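You operate a simulated robot arm through the tools that you are given. There is no shell and no other tool. Be economical: measure what you need, move in short steps, check, and stop when the job is done.

The job below is to be done with a simulated two-armed robot. You get a single attempt, and the scene is never put back.

TASK
Slide the teal core box onto the trolley and roll it right out.
Fine: side gate up again before it rolls, brake on at the end.

The check looks at the end state, three seconds after you hand in, the way a careful person would. Anything else that was tipped, shoved, dropped, spilled or broken makes it a failure.

THE ROBOT
Two 7-joint arms with fingered hands on one trunk, on a base that drives. Base frame: it is fixed to the floor where the robot stands at the start and does not move with it; the origin is under the middle of the robot, x ahead of it, y to its left, z up. Units: mm, degrees, N and s.
The left shoulder is at the start at [70, 142, 964], the right one opposite. With the tool pointing down near the work surface each hand reaches from about 420 to 800 mm from the robot's upright axis, wherever it stands, measured 20 degrees to its own side. Places, roughly: brake of the trolley [800, 300, 700]; side gate of the trolley [800, -200, 800]. Payload 3.6 kg a hand.
The tool frame of a hand sits at the grasp point between the pads (the TCP): z along the fingers, y along the line on which they close. The tips reach 25 mm beyond it. The gripper opens to 88 mm. The gripper's body begins 29 mm behind the TCP. The gripper is a hand of 5 fingers: y runs from the thumb to the fingers, the wrist lies at [-13, -97, -162] in the tool frame, and closing takes about 1.5 s.
Orientation is that of the tool frame in the base frame, as [roll, pitch, yaw] about the fixed x, y, z axes, in that order (R = Rz(yaw) Ry(pitch) Rx(roll)). With the fingers straight down and the wrist toward the robot, the tool's x, y and z point along [0, 1, 0], [1, 0, 0] and [0, 0, -1] of the base frame.

THE INTERFACE
- The arms move only by the tool play_rows. It takes "left_series", "right_series" or both (then of equal length, played together; a hand with none holds still); each is a list of rows, each an object of numbers (a shift or turn left out is 0, a gripper value left out holds the last): "x", "y", "z": the shift along the tool's x, y, z in mm; "wx", "wy", "wz": the turn, a rotation vector about the tool's x, y, z in degrees. In form: [{"x": .., "y": .., "z": .., "wx": .., "wy": .., "wz": ..}, ...]. A call has 1 to 10 rows; each row shifts and turns the commanded pose from where the row before left it, along the tool's axes as they then stand. "left_fingers" and "right_fingers" are, for a hand that has rows, the gripper command, from -1 (shut) to 1 (fully open), values between in proportion, set as the call begins (left out, the last holds). Rows are played at 5 a second. More than 50 mm and 8.6 degrees between two rows, or a gripper value outside its range, and nothing of the call is played. A pose out of reach is approached as far as the arm can. The call stops where the force on the tool passes 90 N (or 10 N more than at its start, if that is more) or the arm is blocked; 0.2 s more then pass. Each finger travels about 72 mm/s and halts on what it meets, pressing with about 32 N; the grip force reading is that of the motor and also rises with nothing between the fingers. The clock runs only during rows and for 0.2 s after the last one: add rows that do not move to give the fingers time. It gives the time, the measured TCP pose, the force on the tool (base axes), the opening and the grip force at its end, in the units of the frame above (readings bear some noise), with the torque about the TCP (base axes, N m) and any sound that the robot's microphone picked up, and new pictures: "show" is both (left out), scene, wrist or none (wrist: the cameras of the hands that moved).
- Cameras (640 x 400 px; columns grow to the right, rows downward): "scene" is now at [133.9, 21.3, 1206.3]; the picture's right is [0.32, -0.95, 0.00], its down [-0.54, -0.18, -0.82] and it looks along [0.78, 0.26, -0.57] (base axes); focal length 214 px, centre (320, 200). "left" rides on the left gripper at [-59, -79, -105] in its tool frame; the picture's right is [-0.73, -0.32, 0.61], its down [0.62, -0.68, 0.38] and it looks along [0.29, 0.66, 0.70] (tool axes); focal length 234 px, centre (320, 200). "right" rides on the right gripper at [59, -79, -105] in its tool frame; the picture's right is [-0.73, 0.32, -0.61], its down [-0.62, -0.68, 0.38] and it looks along [-0.29, 0.66, 0.70] (tool axes); focal length 234 px, centre (320, 200). There is no depth. A picture from a camera that has moved, and an enlarged one, comes with that camera's place and axes in the base frame and with its lens. The place of the scene camera against the robot may be out by one fixed shift of up to 25 mm in any direction.
- move_column(by): slides the trunk up (or, below 0, down) by that many mm; the arms and the scene camera ride with it, the base frame stays. It gives what a move gives, with no picture.
- roll_base(legs): drives the robot by 1 to 6 legs, each [ahead, left, turn to the left] in mm, mm and degrees, along the robot's own axes; the way and the turn of a leg run together, so that a leg with both is an arc; at most 1500 mm and 180 degrees a leg. The arms and the cameras ride along, it lands a little off, and it stops where it bumps. It gives what a move gives, and a new picture of the scene camera.
- finger_targets(index, middle, ring, little, thumb_bend, thumb_turn, hand): sets how far each is bent, from 0 (flat) to 100 (curled in); at 30 the hand is open as for a grip, at 70 the pads meet at the TCP. One left out holds its place. A second passes; each finger stops where it meets its share of the squeeze, and holds until it gets a number again. A gripper value or a shape takes the hand back. It gives what a move gives, with no picture; readings hold the bend of each and the force on index, middle, ring, little, thumb and palm. thumb_turn goes from beside the hand (0) to across from the fingers (100), as for a grip.
- preshape(shape, hand): the hand has 5 fingers and takes this shape, open, in about a second: jaw (thumb against the fingers, like two jaws); tri (thumb and two fingers); tip (a fingertip pinch); poke (one finger out to press); point (the index stretched); flat (the hand flat); cup (the hand cupped); fist (a fist). The gripper value then closes the fingers along that shape, each until it touches; the sizes above hold for jaw. It gives what a move gives, with no picture.
- turn_head(pan, tilt): turns the head with the scene camera to pan (to the left, within 86 degrees either way) and tilt (down, from -29 to 69), counted from straight ahead of the robot. It gives what a move gives, and a new picture of the scene camera.
- inspect(camera, box): a new picture of the part [left, top, right, bottom] of that camera's present view, enlarged. The clock stands still meanwhile.
- hand_in(): hands the job in; it is judged then, once.

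Work in short steps. Places have to be worked out from the pictures, the camera data and where the tool is seen: move nearer, look again, correct. Check each grasp and each placing, and mend what went wrong. You have 120 turns and 260 pictures in all, those below and enlarged ones among them. Open the grippers and draw the arms clear of the work before you hand the job in, unless the task says otherwise; then end with one line.

The tools are called after "Request:" as name(argument=value, ...) on one line, values as JSON. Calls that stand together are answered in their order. play_rows: Moves the arms, as the interface text tells. Its arguments: {"type":"object","properties":{"left_series":{"type":"array","items":{"type":"object","properties":{"x":{"type":"number"},"y":{"type":"number"},"z":{"type":"number"},"wx":{"type":"number"},"wy":{"type":"number"},"wz":{"type":"number"}}}},"left_fingers":{"type":"number"},"right_series":{"type":"array","items":{"type":"object","properties":{"x":{"type":"number"},"y":{"type":"number"},"z":{"type":"number"},"wx":{"type":"number"},"wy":{"type":"number"},"wz":{"type":"number"}}}},"right_fingers":{"type":"number"},"show":{"type":"string","enum":["both","scene","wrist","none"]}},"required":[]} The other tools are called the same way: move_column (by) slides the trunk up or down; preshape (shape, hand) gives the hand a shape; finger_targets (index, middle, ring, little, thumb_bend, thumb_turn, hand) moves the fingers one by one; roll_base (legs) drives the base; turn_head (pan, tilt) turns the head that bears the scene camera; inspect (camera, box) takes an enlarged picture of a part of a camera's view; hand_in () hands the job in.

At the start:

```text
clock: 0.0
left_tcp_pos: [492.5, 282.2, 1049.2]
left_orientation: [-180.0, 0.0, 90.0]
left_wrist_force: [0.3, -0.7, -0.1]
left_torque: [-0.02, -0.02, 0.02]
left_gripper_width: 87.7
left_gripper_force: 0.0
left_shape: jaw
left_bend: [30.0, 30.0, 30.0, 30.0, 30.0, 98.0]
left_finger forces: [0.1, 0.1, 0.0, 0.0, 0.1, 0.1]
right_tcp_pos: [542.7, -167.3, 980.9]
right_orientation: [180.0, 0.0, 90.0]
right_wrist_force: [-0.3, -0.4, -1.7]
right_torque: [0.02, 0.01, 0.01]
right_gripper_width: 87.7
right_gripper_force: 0.0
right_shape: jaw
right_bend: [30.0, 30.0, 30.0, 30.0, 30.0, 98.0]
right_finger forces: [0.0, 0.0, 0.0, 0.0, 0.0, 0.1]
trunk travel left (down, up): [-500.0, 440.0]
robot x, y, heading: [0.1, 1.3, -0.0]
head pan, tilt: [18.6, 35.0]
```

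scene: 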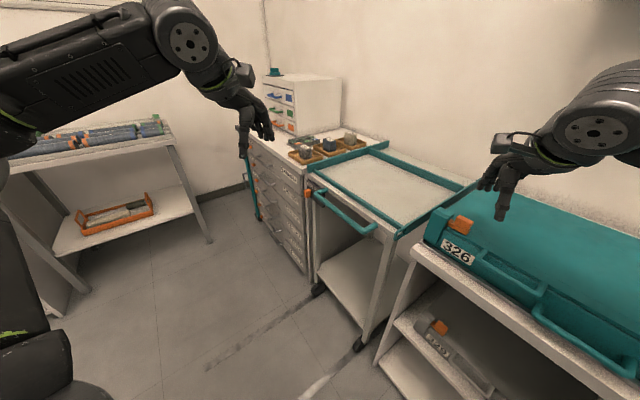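
right: 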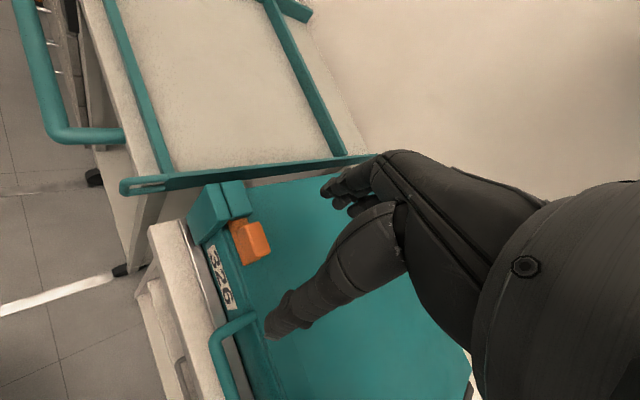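
left: 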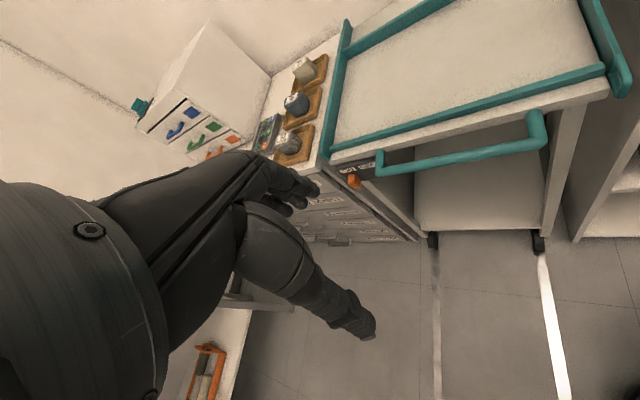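

I'll take enlarged looks at the gate, the brake and the box first.

Request:
inspect(camera="scene", box=[280, 120, 480, 245])

Request:
inspect(camera="right", box=[20, 120, 400, 358])

Request:
turn_head(pan=-20, tilt=40)

Request:
inspect(camera="left", box=[300, 100, 500, 225])

```text
3.20 times, centred on (380, 182) of scene
camera zoom: at [133.9, 21.3, 1206.3], right [0.32, -0.95, 0.0], down [-0.54, -0.18, -0.82], along [0.78, 0.26, -0.57], focal length 686 px, centre (128, 256)
```

zoom: 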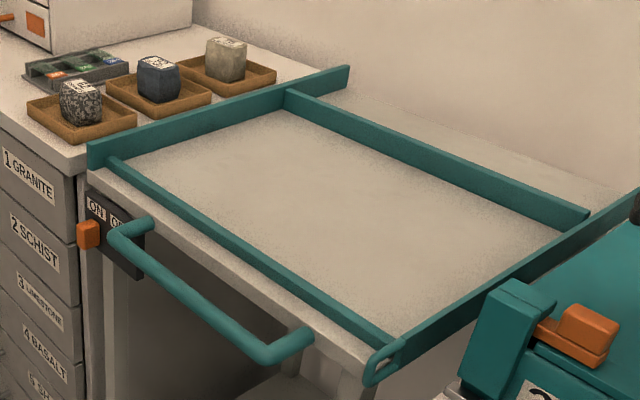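

```text
1.68 times, centred on (210, 239) of right
camera zoom: at [462.3, -109.1, 1085.1], right [0.32, -0.73, 0.61], down [-0.68, -0.62, -0.38], along [0.66, -0.29, -0.7], focal length 394 px, centre (505, 134)
```

zoom: 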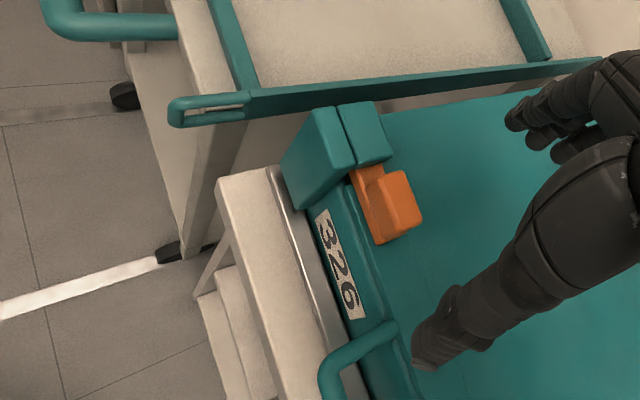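

```text
clock: 1.1
left_tcp_pos: [491.9, 281.9, 1050.7]
left_orientation: [180.0, 0.0, 90.0]
left_wrist_force: [1.1, -0.4, 0.1]
left_torque: [-0.02, -0.01, -0.03]
left_gripper_width: 87.7
left_gripper_force: 0.0
left_shape: jaw
left_bend: [30.0, 30.0, 30.0, 30.0, 30.0, 98.0]
left_finger forces: [0.0, 0.0, 0.1, 0.0, 0.1, 0.0]
right_tcp_pos: [542.3, -167.8, 980.6]
right_orientation: [179.9, 0.0, 89.9]
right_wrist_force: [0.6, -0.3, 0.5]
right_torque: [0.0, 0.02, 0.03]
right_gripper_width: 87.6
right_gripper_force: 0.1
right_shape: jaw
right_bend: [30.0, 30.0, 30.0, 30.0, 30.0, 98.0]
right_finger forces: [0.0, 0.1, 0.1, 0.0, 0.0, 0.1]
trunk travel left (down, up): [-500.0, 440.0]
robot x, y, heading: [3.6, -0.2, -0.2]
head pan, tilt: [-20.0, 40.0]
camera scene: at [130.3, -35.8, 1198.7], right [-0.34, -0.94, 0.0], down [-0.6, 0.22, -0.77], along [0.72, -0.26, -0.64], focal length 214 px, centre (320, 200)
```

scene: 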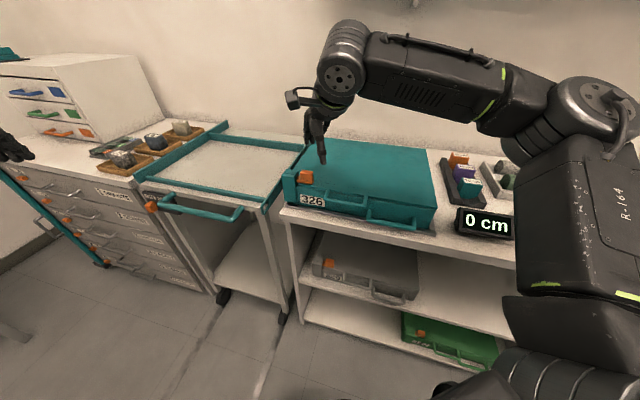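

```text
3.20 times, centred on (400, 162) of left
camera zoom: at [414.0, 223.1, 1154.5], right [-0.32, -0.73, -0.61], down [-0.68, 0.62, -0.38], along [0.66, 0.29, -0.7], focal length 749 px, centre (64, 320)
```

zoom: 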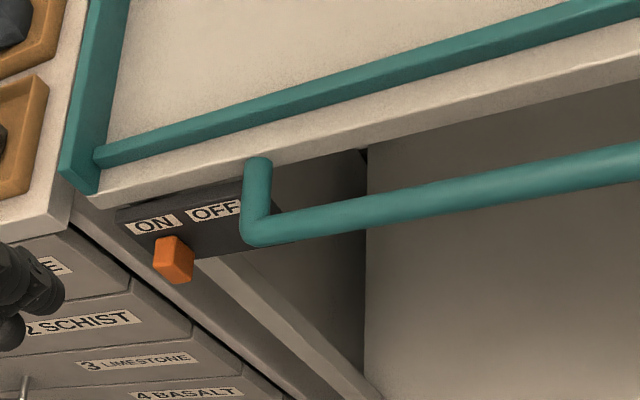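

The brake knob sits at ON, the gate is up, and there is a "0 cm" display. I look closer at the box and display.

Request:
inspect(camera="scene", box=[260, 130, 460, 255])

Request:
inspect(camera="scene", box=[400, 130, 560, 230])

Request:
inspect(camera="scene", box=[120, 110, 320, 235])

Request:
inspect(camera="scene", box=[180, 230, 500, 400])

```text
3.20 times, centred on (360, 192) of scene
camera zoom: at [130.3, -35.8, 1198.7], right [-0.34, -0.94, 0.0], down [-0.6, 0.22, -0.77], along [0.72, -0.26, -0.64], focal length 686 px, centre (192, 224)
```

zoom: 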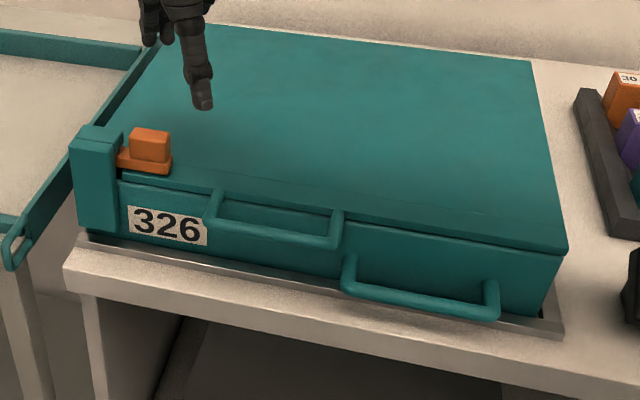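

```text
4.00 times, centred on (480, 180) of scene
camera zoom: at [130.3, -35.8, 1198.7], right [-0.34, -0.94, 0.0], down [-0.6, 0.22, -0.77], along [0.72, -0.26, -0.64], focal length 858 px, centre (-320, 280)
```

zoom: 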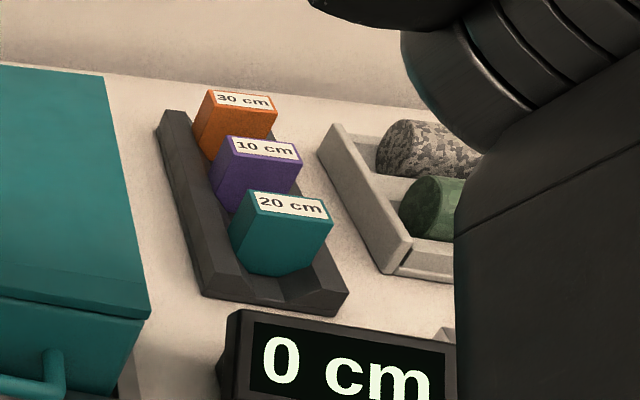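

```text
3.20 times, centred on (220, 172) of scene
camera zoom: at [130.3, -35.8, 1198.7], right [-0.34, -0.94, 0.0], down [-0.6, 0.22, -0.77], along [0.72, -0.26, -0.64], focal length 686 px, centre (640, 288)
```

zoom: 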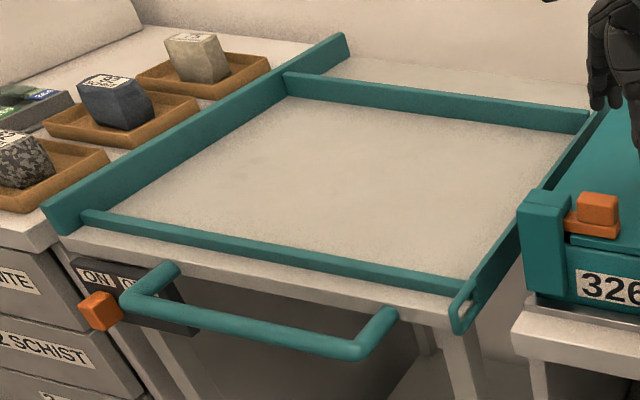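

```text
2.00 times, centred on (340, 315) of scene
camera zoom: at [130.3, -35.8, 1198.7], right [-0.34, -0.94, 0.0], down [-0.6, 0.22, -0.77], along [0.72, -0.26, -0.64], focal length 429 px, centre (280, -30)
```

zoom: 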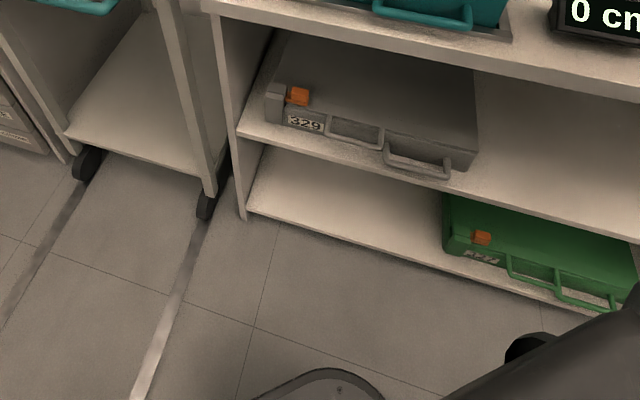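

Projecting points shows the whole bench and trolley are turned about 35° against the robot. I turn to face it squarely and shift left toward the gate.

Request:
roll_base(legs=[[0, 0, -35], [0, 250, 0]])

Request:
turn_head(pan=0, tilt=50)

```text
clock: 4.6
left_tcp_pos: [709.6, 149.1, 1049.0]
left_orientation: [-180.0, 0.0, 54.6]
left_wrist_force: [0.3, 0.2, -0.4]
left_torque: [-0.01, -0.02, 0.01]
left_gripper_width: 87.6
left_gripper_force: 0.1
left_shape: jaw
left_bend: [30.0, 30.0, 30.0, 30.0, 30.0, 98.0]
left_finger forces: [0.1, 0.1, 0.1, 0.0, 0.1, 0.0]
right_tcp_pos: [489.9, -245.8, 980.8]
right_orientation: [-180.0, 0.0, 54.5]
right_wrist_force: [-0.7, -0.1, 0.2]
right_torque: [-0.02, 0.03, -0.01]
right_gripper_width: 87.5
right_gripper_force: 0.0
right_shape: jaw
right_bend: [30.0, 30.0, 30.0, 30.0, 30.0, 98.0]
right_finger forces: [0.1, 0.0, 0.0, 0.0, 0.0, 0.0]
trunk travel left (down, up): [-500.0, 440.0]
robot x, y, heading: [148.4, 204.8, -35.3]
head pan, tilt: [-20.0, 40.0]
camera scene: at [235.0, 99.5, 1198.8], right [-0.82, -0.57, 0.0], down [-0.37, 0.53, -0.77], along [0.43, -0.63, -0.64], focal length 214 px, centre (320, 200)
```

scene: 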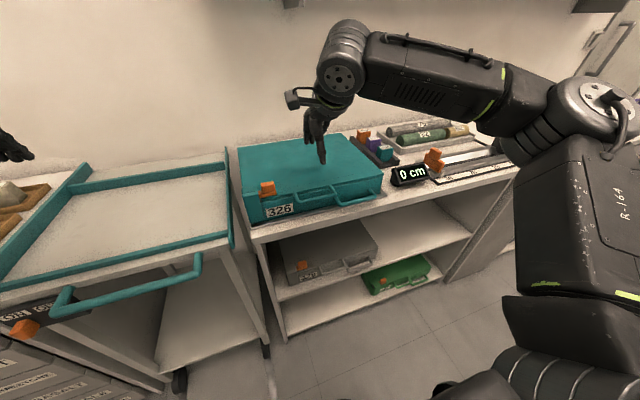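

```text
clock: 5.4
left_tcp_pos: [710.1, 149.1, 1049.9]
left_orientation: [179.9, 0.1, 54.5]
left_wrist_force: [0.4, -0.5, -0.3]
left_torque: [-0.01, 0.03, 0.02]
left_gripper_width: 87.8
left_gripper_force: 0.0
left_shape: jaw
left_bend: [30.0, 30.0, 30.0, 30.0, 30.0, 98.0]
left_finger forces: [0.0, 0.1, 0.0, 0.1, 0.0, 0.1]
right_tcp_pos: [489.5, -246.2, 980.8]
right_orientation: [-180.0, 0.0, 54.7]
right_wrist_force: [-0.1, 0.4, -0.6]
right_torque: [0.02, -0.02, -0.01]
right_gripper_width: 87.9
right_gripper_force: 0.0
right_shape: jaw
right_bend: [30.0, 30.0, 30.0, 30.0, 30.0, 98.0]
right_finger forces: [0.0, 0.0, 0.0, 0.0, 0.1, 0.0]
trunk travel left (down, up): [-500.0, 440.0]
robot x, y, heading: [144.1, 203.9, -35.5]
head pan, tilt: [0.0, 50.0]
camera scene: at [249.0, 124.2, 1184.6], right [-0.58, -0.81, 0.0], down [-0.62, 0.44, -0.64], along [0.52, -0.37, -0.77], focal length 214 px, centre (320, 200)
```

scene: 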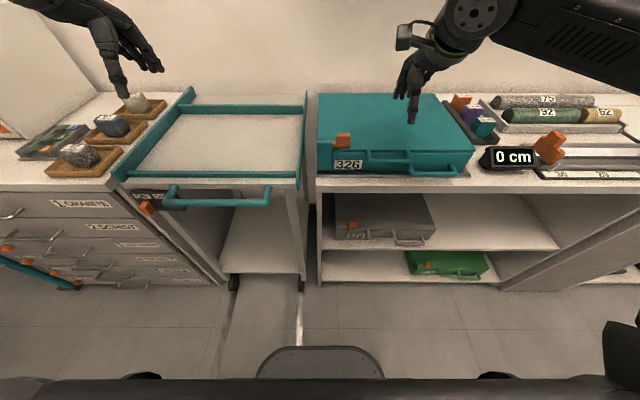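

The view is now square to the bench. I enlarge the gate, box and brake.

Request:
inspect(camera="scene", box=[240, 80, 400, 180])

Request:
inspect(camera="scene", box=[240, 140, 400, 240])

Request:
inspect(camera="scene", box=[100, 150, 260, 250])

Request:
inspect(camera="right", box=[0, 0, 640, 400])

```text
4.00 times, centred on (320, 130) of scene
camera zoom: at [249.0, 124.2, 1184.6], right [-0.58, -0.81, 0.0], down [-0.62, 0.44, -0.64], along [0.52, -0.37, -0.77], focal length 858 px, centre (320, 480)
```

zoom: 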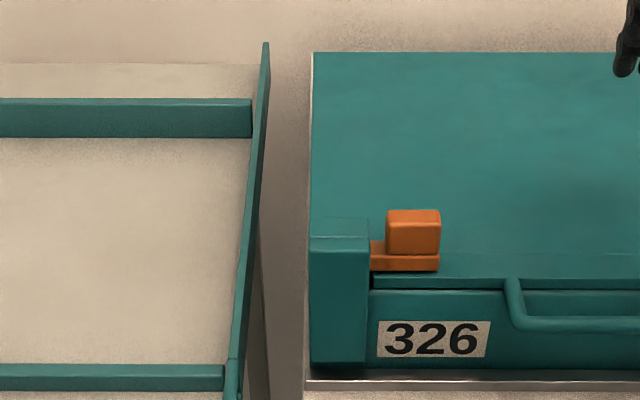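

```text
4.00 times, centred on (320, 190) of scene
camera zoom: at [249.0, 124.2, 1184.6], right [-0.58, -0.81, 0.0], down [-0.62, 0.44, -0.64], along [0.52, -0.37, -0.77], focal length 858 px, centre (320, 240)
```

zoom: 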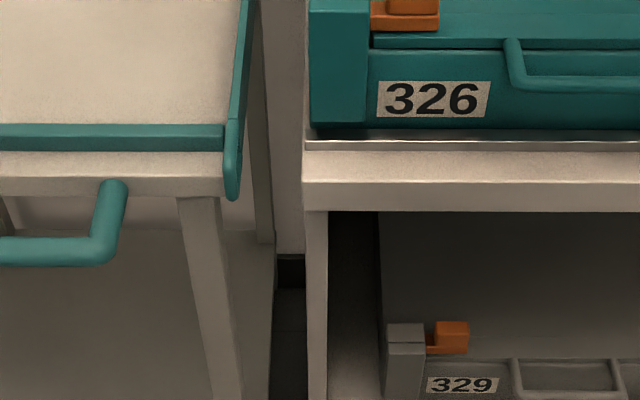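

```text
4.00 times, centred on (180, 200) of scene
camera zoom: at [249.0, 124.2, 1184.6], right [-0.58, -0.81, 0.0], down [-0.62, 0.44, -0.64], along [0.52, -0.37, -0.77], focal length 858 px, centre (880, 200)
```

zoom: 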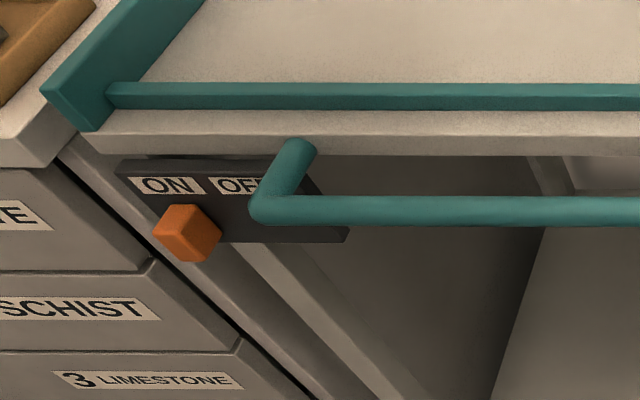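

```text
1.00 times, centred on (320, 200) of right
camera zoom: at [458.8, -152.6, 1085.0], right [-0.16, -0.78, 0.61], down [-0.92, -0.11, -0.38], along [0.37, -0.62, -0.7], focal length 234 px, centre (320, 200)
```

zoom: 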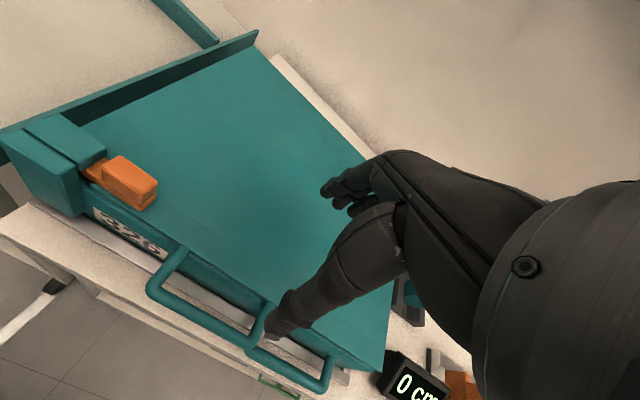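

I check the left hand's camera view of the gate from here.

Request:
inspect(camera="left", box=[0, 0, 640, 400])

Request:
turn_head(pan=-10, tilt=60)

```text
1.00 times, centred on (320, 200) of left
camera zoom: at [612.0, 146.9, 1154.5], right [-0.68, -0.4, -0.61], down [-0.19, 0.9, -0.38], along [0.7, -0.14, -0.7], focal length 234 px, centre (320, 200)
```

zoom: 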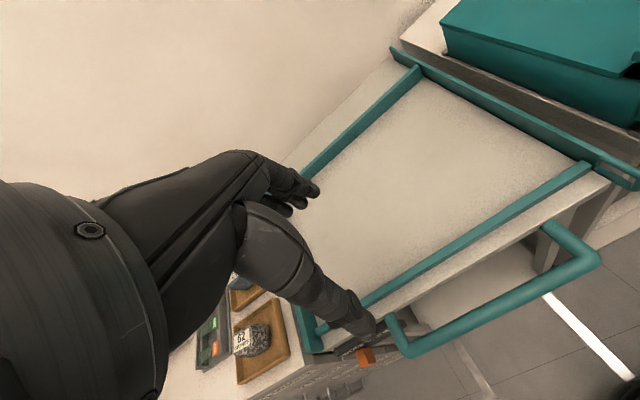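

```text
clock: 6.1
left_tcp_pos: [710.1, 149.9, 1049.5]
left_orientation: [-179.9, 0.0, 54.6]
left_wrist_force: [0.7, -0.6, -0.9]
left_torque: [0.02, 0.0, -0.03]
left_gripper_width: 87.6
left_gripper_force: 0.1
left_shape: jaw
left_bend: [30.0, 30.0, 30.0, 30.0, 30.0, 98.0]
left_finger forces: [0.0, 0.0, 0.0, 0.0, 0.0, 0.1]
right_tcp_pos: [490.3, -246.1, 980.6]
right_orientation: [180.0, 0.0, 54.7]
right_wrist_force: [-0.4, -0.2, -0.2]
right_torque: [-0.01, -0.01, 0.02]
right_gripper_width: 87.7
right_gripper_force: 0.0
right_shape: jaw
right_bend: [30.0, 30.0, 30.0, 30.0, 30.0, 98.0]
right_finger forces: [0.1, 0.1, 0.1, 0.0, 0.0, 0.1]
trunk travel left (down, up): [-500.0, 440.0]
robot x, y, heading: [145.5, 206.2, -35.2]
head pan, tilt: [-10.0, 60.0]
camera scene: at [233.3, 121.6, 1172.0], right [-0.71, -0.7, 0.0], down [-0.61, 0.62, -0.5], along [0.35, -0.36, -0.87], focal length 214 px, centre (320, 200)
```

scene: 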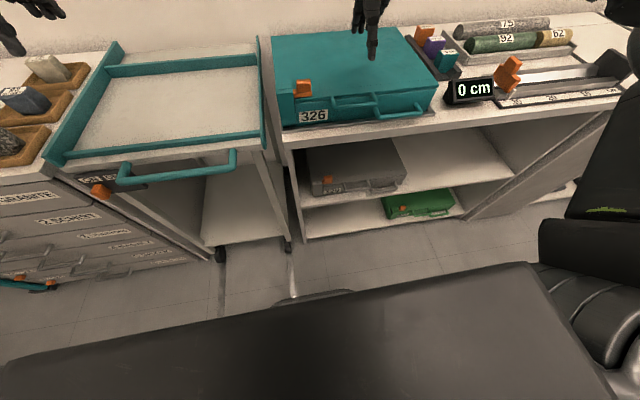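

The gate is a plate at about v≈45 mm left of my axis with a loop tab at its near end. I bring the right hand left over it to look from close by.

Request:
play_rows(right_series=[{"x": 42, "y": -16}, {"x": 42, "y": -16}, {"x": 42, "y": -16}, {"x": 42, "y": -16}, {"x": 42, "y": -16}, {"x": 42, "y": -16}], show="wrist")

```text
clock: 7.5
left_tcp_pos: [710.1, 151.0, 1050.3]
left_orientation: [-180.0, 0.2, 54.6]
left_wrist_force: [-0.9, 1.0, 0.8]
left_torque: [0.0, 0.0, 0.01]
left_gripper_width: 87.5
left_gripper_force: 0.1
left_shape: jaw
left_bend: [30.0, 30.0, 30.0, 30.0, 30.0, 98.0]
left_finger forces: [0.0, 0.1, 0.0, 0.0, 0.1, 0.1]
right_tcp_pos: [557.8, 18.1, 980.2]
right_orientation: [180.0, 0.1, 54.6]
right_wrist_force: [0.0, 0.3, 0.6]
right_torque: [0.02, 0.0, 0.0]
right_gripper_width: 87.9
right_gripper_force: 0.1
right_shape: jaw
right_bend: [30.0, 30.0, 30.0, 30.0, 30.0, 98.0]
right_finger forces: [0.0, 0.1, 0.1, 0.0, 0.0, 0.1]
trunk travel left (down, up): [-500.0, 440.0]
robot x, y, heading: [144.0, 203.9, -35.4]
head pan, tilt: [-10.0, 60.0]
camera right: at [526.9, 110.6, 1084.3], right [-0.16, -0.78, 0.61], down [-0.92, -0.11, -0.38], along [0.37, -0.62, -0.7], focal length 234 px, centre (320, 200)
```

right: 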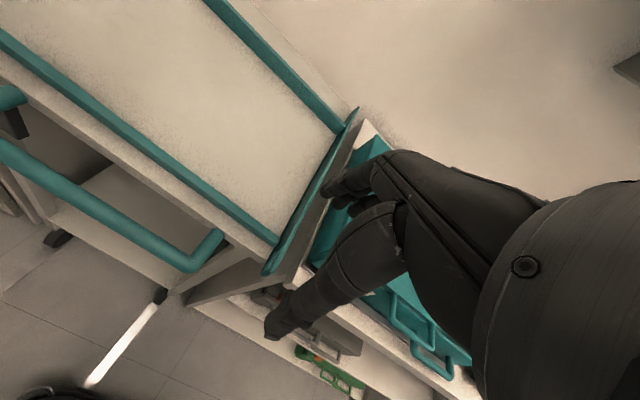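

Request:
inspect(camera="right", box=[180, 90, 400, 310])

Request:
play_rows(left_series=[{"x": -40, "y": -25, "z": 5}, {"x": -40, "y": -25, "z": 5}, {"x": -20, "y": -25, "z": 5}], show="wrist")

```text
1.82 times, centred on (290, 200) of right
camera zoom: at [526.9, 110.6, 1084.3], right [-0.16, -0.78, 0.61], down [-0.92, -0.11, -0.38], along [0.37, -0.62, -0.7], focal length 426 px, centre (374, 200)
```

zoom: 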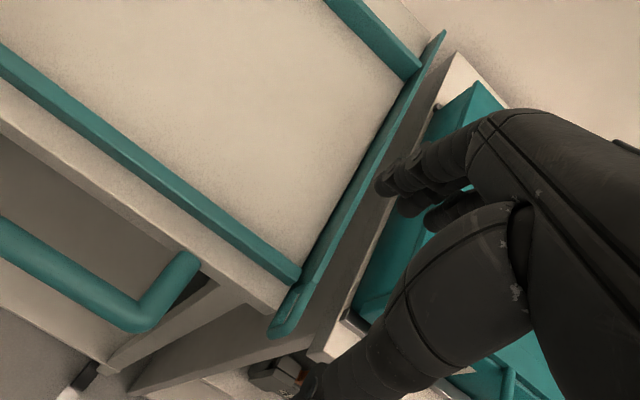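

```text
clock: 8.3
left_tcp_pos: [589.7, 112.8, 1034.6]
left_orientation: [-179.9, -0.1, 54.7]
left_wrist_force: [0.2, 0.1, 0.3]
left_torque: [-0.03, 0.01, 0.03]
left_gripper_width: 87.9
left_gripper_force: 0.0
left_shape: jaw
left_bend: [30.0, 30.0, 30.0, 30.0, 30.0, 98.0]
left_finger forces: [0.0, 0.0, 0.0, 0.0, 0.1, 0.0]
right_tcp_pos: [555.9, 15.5, 981.4]
right_orientation: [-179.9, 0.0, 54.6]
right_wrist_force: [-0.1, -0.3, -0.6]
right_torque: [0.0, 0.01, -0.01]
right_gripper_width: 88.0
right_gripper_force: 0.0
right_shape: jaw
right_bend: [30.0, 30.0, 30.0, 30.0, 30.0, 98.0]
right_finger forces: [0.1, 0.0, 0.1, 0.0, 0.1, 0.0]
trunk travel left (down, up): [-500.0, 440.0]
robot x, y, heading: [141.5, 204.0, -35.3]
head pan, tilt: [-10.0, 60.0]
camera left: at [491.4, 109.8, 1139.7], right [-0.68, -0.41, -0.61], down [-0.19, 0.9, -0.38], along [0.7, -0.14, -0.7], focal length 234 px, centre (320, 200)
```

left: 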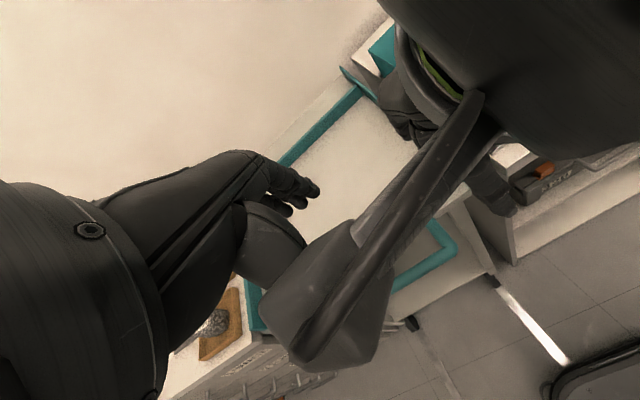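

The gate looks like a plate with a finger loop protruding in front of the deck and bench, probably hinged along its lower edge. I draw the left hand back and give the right hand a one-finger shape.

Request:
play_rows(left_series=[{"x": 45, "y": 10, "z": -10}, {"x": 45, "y": 10, "z": -10}, {"x": 40, "y": 0, "z": -10}], show="none")

Request:
preshape(shape="poke", hand="right")

Request:
turn_head(pan=0, tilt=55)

Request:
inspect(camera="right", box=[180, 90, 500, 390])

```text
clock: 9.1
left_tcp_pos: [682.5, 207.6, 1063.4]
left_orientation: [180.0, 0.0, 54.6]
left_wrist_force: [0.1, 0.7, -0.4]
left_torque: [-0.02, 0.0, 0.02]
left_gripper_width: 87.7
left_gripper_force: 0.0
left_shape: jaw
left_bend: [30.0, 30.0, 30.0, 30.0, 30.0, 98.0]
left_finger forces: [0.1, 0.1, 0.0, 0.0, 0.0, 0.1]
right_tcp_pos: [555.9, 15.6, 980.6]
right_orientation: [-180.0, 0.1, 54.6]
right_wrist_force: [0.8, 0.6, -0.1]
right_torque: [0.01, -0.01, 0.03]
right_gripper_width: 87.7
right_gripper_force: 0.1
right_shape: jaw
right_bend: [30.0, 30.0, 30.0, 30.0, 30.0, 98.0]
right_finger forces: [0.0, 0.0, 0.0, 0.0, 0.0, 0.1]
trunk travel left (down, up): [-500.0, 440.0]
robot x, y, heading: [144.6, 205.6, -35.5]
head pan, tilt: [-10.0, 60.0]
```

```text
clock: 10.0
left_tcp_pos: [682.0, 205.7, 1063.6]
left_orientation: [180.0, 0.0, 54.6]
left_wrist_force: [0.1, 1.1, -0.7]
left_torque: [0.01, 0.06, 0.0]
left_gripper_width: 88.1
left_gripper_force: 0.0
left_shape: jaw
left_bend: [30.0, 30.0, 30.0, 30.0, 30.0, 98.0]
left_finger forces: [0.0, 0.0, 0.0, 0.0, 0.1, 0.0]
right_tcp_pos: [556.8, 15.3, 979.5]
right_orientation: [-180.0, 0.0, 54.5]
right_wrist_force: [-0.2, 0.1, 0.5]
right_torque: [0.0, -0.03, -0.02]
right_gripper_width: 0.0
right_gripper_force: 0.0
right_shape: poke
right_bend: [70.0, 70.0, 99.0, 99.0, 100.0, 100.0]
right_finger forces: [0.0, 0.1, 0.0, 0.1, 0.1, 0.0]
trunk travel left (down, up): [-500.0, 440.0]
robot x, y, heading: [145.4, 202.6, -35.3]
head pan, tilt: [-10.0, 60.0]
```

```text
clock: 10.7
left_tcp_pos: [682.7, 204.4, 1064.0]
left_orientation: [180.0, 0.0, 54.6]
left_wrist_force: [-0.3, -0.6, -1.2]
left_torque: [0.04, 0.0, 0.01]
left_gripper_width: 87.7
left_gripper_force: 0.1
left_shape: jaw
left_bend: [30.0, 30.0, 30.0, 30.0, 30.0, 98.0]
left_finger forces: [0.0, 0.1, 0.0, 0.0, 0.0, 0.0]
right_tcp_pos: [557.0, 14.9, 979.7]
right_orientation: [-180.0, 0.1, 54.6]
right_wrist_force: [0.3, 0.1, -0.5]
right_torque: [0.02, 0.02, 0.0]
right_gripper_width: 0.0
right_gripper_force: 0.1
right_shape: poke
right_bend: [70.0, 70.0, 99.0, 99.0, 100.0, 100.0]
right_finger forces: [0.0, 0.0, 0.0, 0.1, 0.0, 0.0]
trunk travel left (down, up): [-500.0, 440.0]
robot x, y, heading: [144.0, 202.4, -35.3]
head pan, tilt: [0.0, 55.0]
camera scene: at [245.1, 127.3, 1178.0], right [-0.58, -0.81, 0.0], down [-0.67, 0.47, -0.57], along [0.47, -0.33, -0.82], focal length 214 px, centre (320, 200)
```

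scene: 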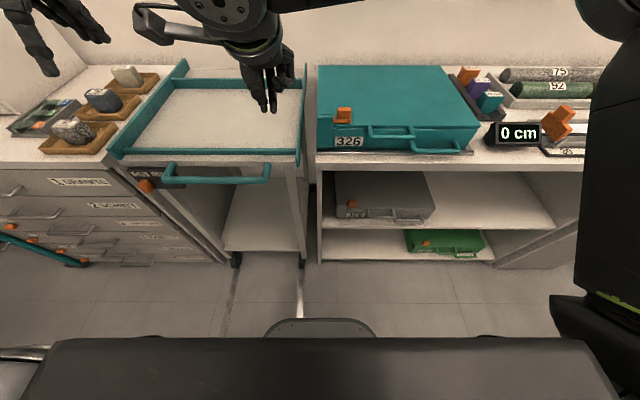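

```text
1.33 times, centred on (340, 240) of right
camera zoom: at [526.3, 108.4, 1084.5], right [-0.16, -0.78, 0.61], down [-0.92, -0.11, -0.38], along [0.37, -0.62, -0.7], focal length 312 px, centre (293, 147)
```

zoom: 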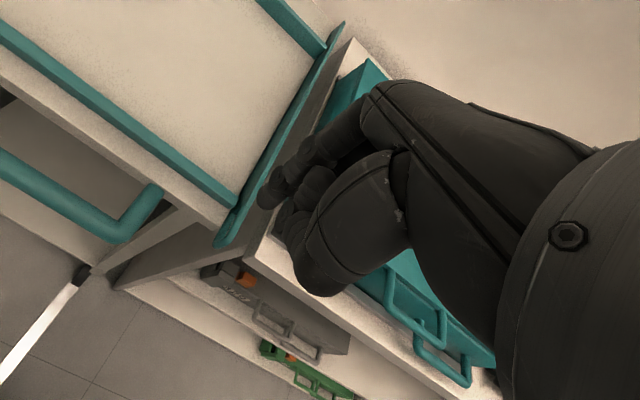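

The finger tips project where the scene camera shows them, so the calibration is good to a few mm. I move to just inside the gate's loop (u≈480) and go down in steps.

Request:
play_rows(right_series=[{"y": 18, "z": 20, "x": 4}, {"y": 14, "z": 40}, {"z": 40}])

Request:
inspect(camera="scene", box=[220, 90, 380, 190])

```text
clock: 11.5
left_tcp_pos: [682.7, 205.5, 1064.1]
left_orientation: [180.0, 0.0, 54.5]
left_wrist_force: [-0.4, -0.2, -0.2]
left_torque: [-0.01, 0.02, 0.0]
left_gripper_width: 88.1
left_gripper_force: 0.0
left_shape: jaw
left_bend: [30.0, 30.0, 30.0, 30.0, 30.0, 98.0]
left_finger forces: [0.0, 0.0, 0.0, 0.1, 0.1, 0.0]
right_tcp_pos: [586.3, -0.1, 880.1]
right_orientation: [180.0, 0.0, 54.7]
right_wrist_force: [0.3, -1.1, 0.5]
right_torque: [0.05, 0.02, 0.03]
right_gripper_width: 0.0
right_gripper_force: 0.0
right_shape: poke
right_bend: [70.0, 70.0, 99.0, 99.0, 100.0, 100.0]
right_finger forces: [0.1, 0.0, 0.1, 0.1, 0.0, 0.0]
trunk travel left (down, up): [-500.0, 440.0]
robot x, y, heading: [144.3, 204.7, -35.5]
head pan, tilt: [0.0, 55.0]
camera scene: at [245.7, 127.1, 1178.0], right [-0.58, -0.82, 0.0], down [-0.67, 0.47, -0.57], along [0.47, -0.33, -0.82], focal length 214 px, centre (320, 200)
camera right: at [556.1, 92.9, 984.1], right [-0.16, -0.78, 0.61], down [-0.92, -0.11, -0.38], along [0.37, -0.62, -0.7], focal length 234 px, centre (320, 200)
```

scene: 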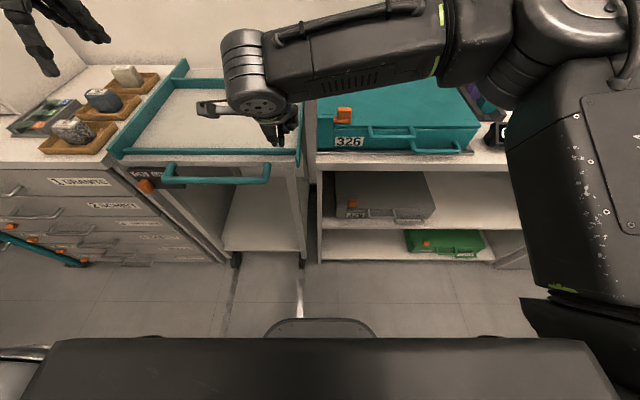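
right: 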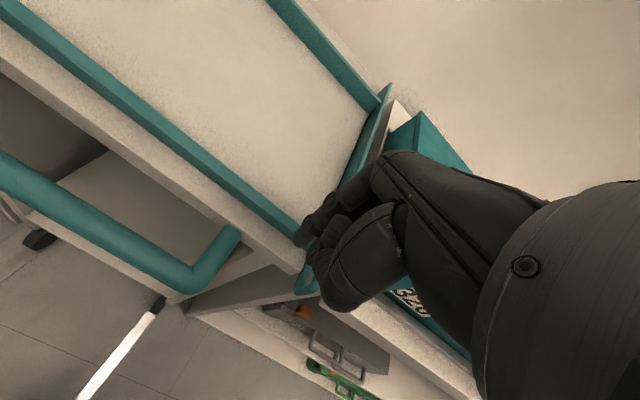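

```text
4.00 times, centred on (300, 140) of scene
camera zoom: at [245.7, 127.1, 1178.0], right [-0.58, -0.82, 0.0], down [-0.67, 0.47, -0.57], along [0.47, -0.33, -0.82], focal length 858 px, centre (400, 440)
```

zoom: 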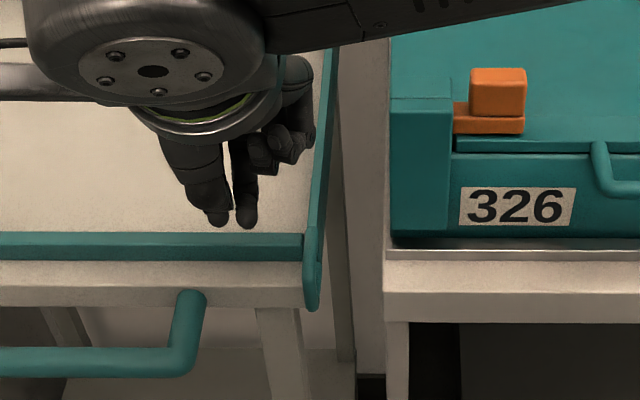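

The tips are at about u 479, v 89, z 855, left of the gate loop and in front of the rail. I lower 35 mm and then push right in small steps, watching the force.

Request:
play_rows(right_series=[{"y": -6, "z": 35}, {"x": -10}, {"x": -8}, {"x": -6}])

Request:
inspect(camera="scene", box=[220, 90, 380, 190])

```text
clock: 12.5
left_tcp_pos: [683.4, 206.6, 1062.9]
left_orientation: [180.0, 0.1, 54.7]
left_wrist_force: [0.0, -0.1, 0.5]
left_torque: [0.02, -0.01, -0.01]
left_gripper_width: 87.7
left_gripper_force: 0.0
left_shape: jaw
left_bend: [30.0, 30.0, 30.0, 30.0, 30.0, 98.0]
left_finger forces: [0.0, 0.0, 0.0, 0.0, 0.0, 0.1]
right_tcp_pos: [567.9, -12.8, 846.2]
right_orientation: [180.0, 0.0, 54.6]
right_wrist_force: [3.7, 4.0, 1.9]
right_torque: [0.08, -0.05, -0.02]
right_gripper_width: 0.0
right_gripper_force: 0.0
right_shape: poke
right_bend: [70.0, 70.0, 99.0, 99.0, 100.0, 100.0]
right_finger forces: [0.1, 5.3, 0.1, 0.0, 0.1, 0.0]
trunk travel left (down, up): [-500.0, 440.0]
robot x, y, heading: [145.1, 207.1, -35.6]
head pan, tilt: [0.0, 55.0]
camera scene: at [245.6, 128.7, 1178.1], right [-0.58, -0.82, 0.0], down [-0.67, 0.47, -0.57], along [0.47, -0.33, -0.82], focal length 214 px, centre (320, 200)
camera right: at [536.9, 78.6, 950.1], right [-0.16, -0.78, 0.61], down [-0.92, -0.11, -0.38], along [0.37, -0.62, -0.7], focal length 234 px, centre (320, 200)
```

scene: 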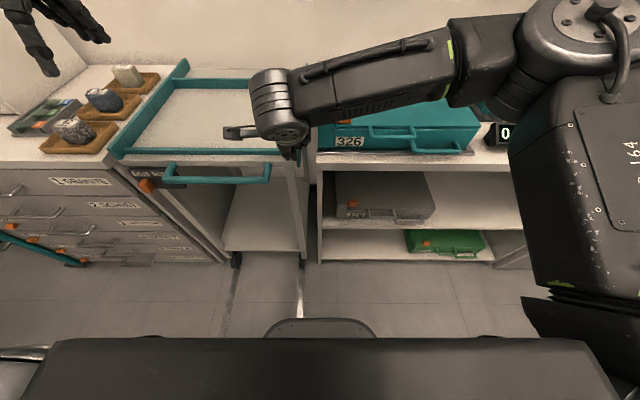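
right: 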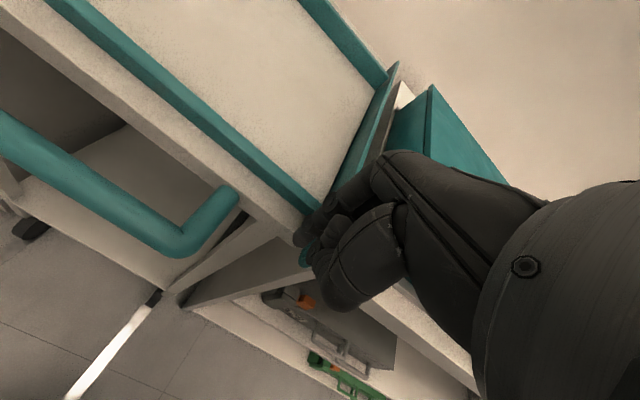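

```text
4.00 times, centred on (300, 140) of scene
camera zoom: at [245.6, 128.7, 1178.1], right [-0.58, -0.82, 0.0], down [-0.67, 0.47, -0.57], along [0.47, -0.33, -0.82], focal length 858 px, centre (400, 440)
```

zoom: 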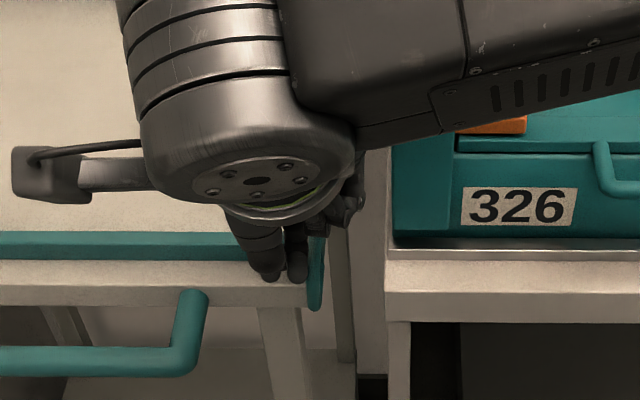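

The middle finger touches the gate at about v≈47 (5 N). I keep pushing it outward gently.

Request:
play_rows(right_series=[{"x": -6}, {"x": -6}, {"x": -6}], show="none")

Request:
inspect(camera="scene", box=[220, 90, 380, 190])

```text
clock: 13.3
left_tcp_pos: [682.5, 206.5, 1064.9]
left_orientation: [-180.0, 0.1, 54.5]
left_wrist_force: [-0.2, 1.4, 0.2]
left_torque: [0.0, 0.01, -0.02]
left_gripper_width: 87.6
left_gripper_force: 0.1
left_shape: jaw
left_bend: [30.0, 30.0, 30.0, 30.0, 30.0, 98.0]
left_finger forces: [0.0, 0.0, 0.0, 0.0, 0.0, 0.0]
right_tcp_pos: [556.0, -30.7, 845.8]
right_orientation: [-180.0, 0.0, 54.4]
right_wrist_force: [-0.9, 0.4, -1.0]
right_torque: [0.04, 0.03, 0.01]
right_gripper_width: 0.0
right_gripper_force: 0.0
right_shape: poke
right_bend: [70.0, 70.0, 99.0, 99.0, 100.0, 100.0]
right_finger forces: [0.0, 0.2, 0.0, 0.0, 0.1, 0.0]
trunk travel left (down, up): [-500.0, 440.0]
robot x, y, heading: [145.3, 210.7, -35.3]
head pan, tilt: [0.0, 55.0]
```

```text
4.00 times, centred on (300, 140) of scene
camera zoom: at [244.9, 127.1, 1178.1], right [-0.58, -0.82, 0.0], down [-0.67, 0.47, -0.57], along [0.47, -0.33, -0.82], focal length 858 px, centre (400, 440)
```

zoom: 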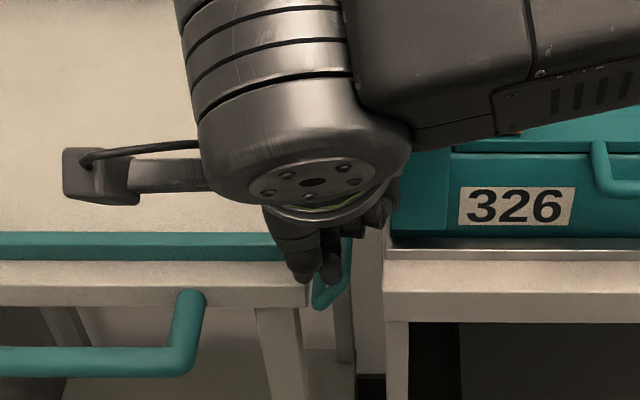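

The gate folds outward about its lower edge as expected. I continue, backing slightly from the box front.

Request:
play_rows(right_series=[{"x": -8, "y": -3}, {"x": -8, "y": -3}, {"x": -8, "y": -3}], show="wrist")

Request:
inspect(camera="scene", box=[220, 90, 380, 190])

```text
clock: 14.1
left_tcp_pos: [682.8, 205.6, 1063.7]
left_orientation: [-180.0, 0.0, 54.6]
left_wrist_force: [-0.3, 0.0, -0.6]
left_torque: [0.01, 0.01, 0.01]
left_gripper_width: 87.5
left_gripper_force: 0.1
left_shape: jaw
left_bend: [30.0, 30.0, 30.0, 30.0, 30.0, 98.0]
left_finger forces: [0.1, 0.1, 0.0, 0.0, 0.0, 0.1]
right_tcp_pos: [535.2, -45.8, 845.8]
right_orientation: [-179.9, 0.0, 54.6]
right_wrist_force: [0.3, -0.7, -0.2]
right_torque: [0.0, -0.02, 0.01]
right_gripper_width: 0.1
right_gripper_force: 0.1
right_shape: poke
right_bend: [70.0, 70.0, 99.0, 99.0, 100.0, 100.0]
right_finger forces: [0.0, 0.1, 0.1, 0.0, 0.0, 0.0]
trunk travel left (down, up): [-500.0, 440.0]
robot x, y, heading: [148.2, 207.3, -35.6]
head pan, tilt: [0.0, 55.0]
camera right: at [504.6, 48.0, 950.4], right [-0.16, -0.78, 0.61], down [-0.92, -0.11, -0.38], along [0.37, -0.62, -0.7], focal length 234 px, centre (320, 200)
```

right: 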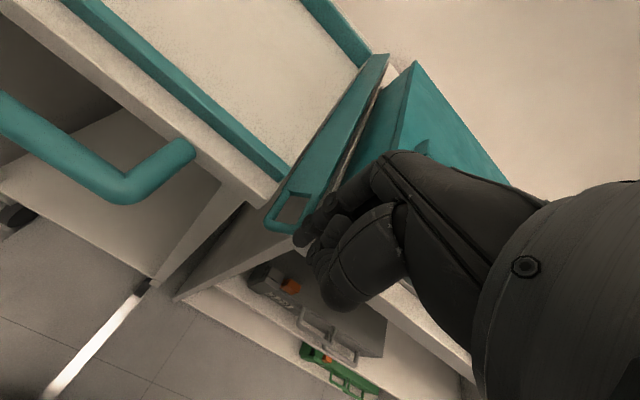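

```text
4.00 times, centred on (300, 140) of scene
camera zoom: at [244.9, 127.1, 1178.1], right [-0.58, -0.82, 0.0], down [-0.67, 0.47, -0.57], along [0.47, -0.33, -0.82], focal length 858 px, centre (400, 440)
```

zoom: 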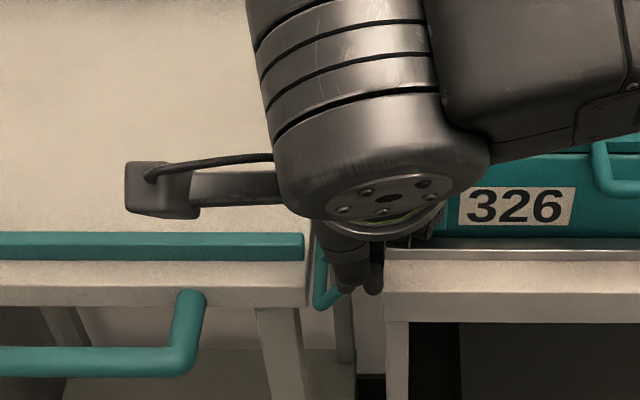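

The gate has swung well over with no force left on the finger. I raise the hand and look whether it lies flat.

Request:
play_rows(right_series=[{"z": -40, "y": -10}, {"z": -40, "y": -20}, {"y": -30, "x": 40}, {"x": 30}], show="wrist")

Request:
inspect(camera="scene", box=[220, 90, 380, 190])

```text
clock: 15.1
left_tcp_pos: [682.2, 205.7, 1064.8]
left_orientation: [180.0, 0.1, 54.5]
left_wrist_force: [-1.0, 0.2, -0.1]
left_torque: [-0.02, 0.03, 0.02]
left_gripper_width: 87.4
left_gripper_force: 0.0
left_shape: jaw
left_bend: [30.0, 30.0, 30.0, 30.0, 30.0, 98.0]
left_finger forces: [0.0, 0.0, 0.0, 0.0, 0.0, 0.1]
right_tcp_pos: [526.7, 48.9, 926.8]
right_orientation: [-179.8, 0.1, 54.6]
right_wrist_force: [-0.5, -0.4, 0.4]
right_torque: [-0.02, 0.04, 0.01]
right_gripper_width: 0.1
right_gripper_force: 0.0
right_shape: poke
right_bend: [70.0, 70.0, 99.0, 99.0, 100.0, 100.0]
right_finger forces: [0.0, 0.0, 0.0, 0.0, 0.0, 0.1]
trunk travel left (down, up): [-500.0, 440.0]
robot x, y, heading: [147.0, 204.1, -35.4]
head pan, tilt: [0.0, 55.0]
camera right: at [496.2, 141.6, 1031.3], right [-0.16, -0.78, 0.61], down [-0.92, -0.11, -0.38], along [0.37, -0.62, -0.7], focal length 234 px, centre (320, 200)
```

right: 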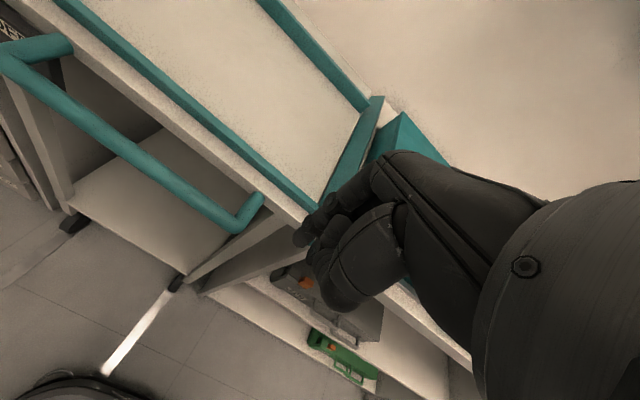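

```text
4.00 times, centred on (300, 140) of scene
camera zoom: at [245.5, 127.5, 1178.0], right [-0.58, -0.82, 0.0], down [-0.67, 0.47, -0.57], along [0.47, -0.33, -0.82], focal length 858 px, centre (400, 440)
```

zoom: 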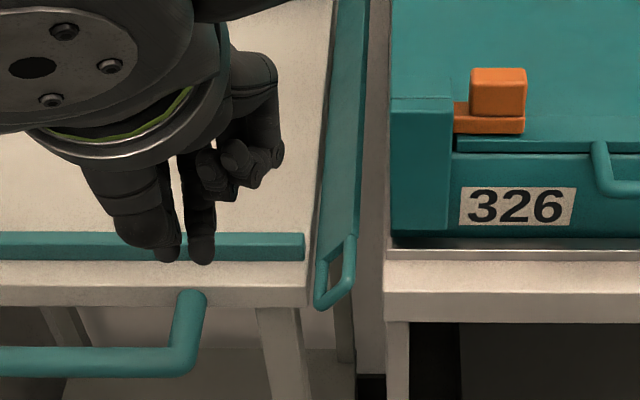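

The gate rests at about 45°. I'll press it down from above near its loop, in front of the box.

Request:
play_rows(right_series=[{"y": 40, "x": -36}, {"y": 38, "x": -36}, {"z": 30}, {"z": 20}, {"z": 10}], show="none")

Request:
inspect(camera="scene", box=[220, 90, 380, 190])

```text
refused: row 1 steps farther than a row can; nothing moved
```

```text
4.00 times, centred on (300, 140) of scene
camera zoom: at [245.5, 127.5, 1178.0], right [-0.58, -0.82, 0.0], down [-0.67, 0.47, -0.57], along [0.47, -0.33, -0.82], focal length 858 px, centre (400, 440)
```

zoom: 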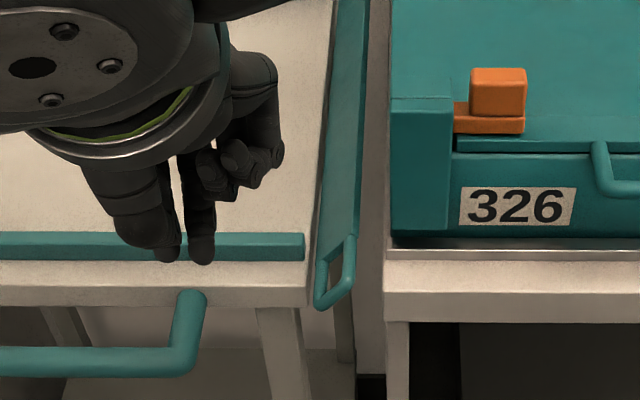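

Refused for row size; I split the same motion into smaller rows.

Request:
play_rows(right_series=[{"y": 26, "x": -24}, {"y": 26, "x": -24}, {"y": 26, "x": -24}, {"z": 30}, {"z": 20}, {"z": 10}], show="none")

Request:
inspect(camera="scene", box=[220, 90, 380, 190])

```text
clock: 16.5
left_tcp_pos: [682.5, 207.0, 1063.2]
left_orientation: [-179.9, 0.0, 54.7]
left_wrist_force: [0.3, 0.0, -0.4]
left_torque: [0.01, 0.03, -0.02]
left_gripper_width: 88.0
left_gripper_force: 0.0
left_shape: jaw
left_bend: [30.0, 30.0, 30.0, 30.0, 30.0, 98.0]
left_finger forces: [0.0, 0.0, 0.1, 0.0, 0.1, 0.0]
right_tcp_pos: [548.9, -57.9, 866.4]
right_orientation: [-179.9, 0.1, 54.5]
right_wrist_force: [0.7, 0.8, -0.6]
right_torque: [0.02, -0.01, 0.0]
right_gripper_width: 0.0
right_gripper_force: 0.1
right_shape: poke
right_bend: [70.0, 70.0, 99.0, 99.0, 100.0, 100.0]
right_finger forces: [0.0, 0.0, 0.0, 0.1, 0.0, 0.0]
trunk travel left (down, up): [-500.0, 440.0]
robot x, y, heading: [144.1, 201.1, -35.4]
head pan, tilt: [0.0, 55.0]
```

```text
4.00 times, centred on (300, 140) of scene
camera zoom: at [245.4, 127.3, 1178.0], right [-0.58, -0.82, 0.0], down [-0.67, 0.47, -0.57], along [0.47, -0.33, -0.82], focal length 858 px, centre (400, 440)
```

zoom: 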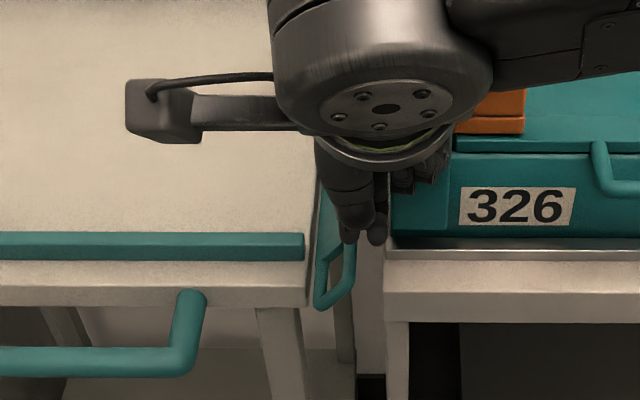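

Request:
play_rows(right_series=[{"z": 12}, {"z": 12}, {"z": 10}], show="none")

Request:
inspect(camera="scene", box=[220, 90, 380, 190])

```text
clock: 17.3
left_tcp_pos: [683.3, 205.7, 1064.8]
left_orientation: [-180.0, -0.1, 54.5]
left_wrist_force: [0.6, -0.7, -0.2]
left_torque: [-0.02, 0.0, -0.01]
left_gripper_width: 87.6
left_gripper_force: 0.1
left_shape: jaw
left_bend: [30.0, 30.0, 30.0, 30.0, 30.0, 98.0]
left_finger forces: [0.1, 0.1, 0.0, 0.0, 0.0, 0.1]
right_tcp_pos: [548.9, -57.1, 831.8]
right_orientation: [-180.0, 0.0, 54.5]
right_wrist_force: [-1.1, -0.1, -0.6]
right_torque: [0.02, 0.02, -0.02]
right_gripper_width: 0.0
right_gripper_force: 0.1
right_shape: poke
right_bend: [70.0, 70.0, 99.0, 99.0, 100.0, 100.0]
right_finger forces: [0.1, 0.1, 0.0, 0.0, 0.1, 0.0]
trunk travel left (down, up): [-500.0, 440.0]
robot x, y, heading: [149.7, 203.0, -35.4]
head pan, tilt: [0.0, 55.0]
```

```text
4.00 times, centred on (300, 140) of scene
camera zoom: at [245.4, 127.2, 1178.0], right [-0.58, -0.82, 0.0], down [-0.67, 0.47, -0.57], along [0.47, -0.33, -0.82], focal length 858 px, centre (400, 440)
```

zoom: 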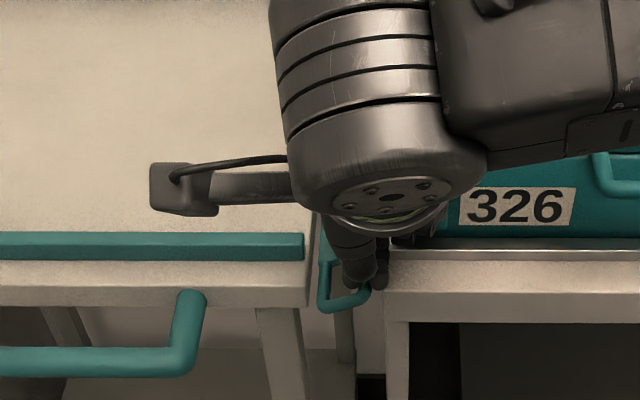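

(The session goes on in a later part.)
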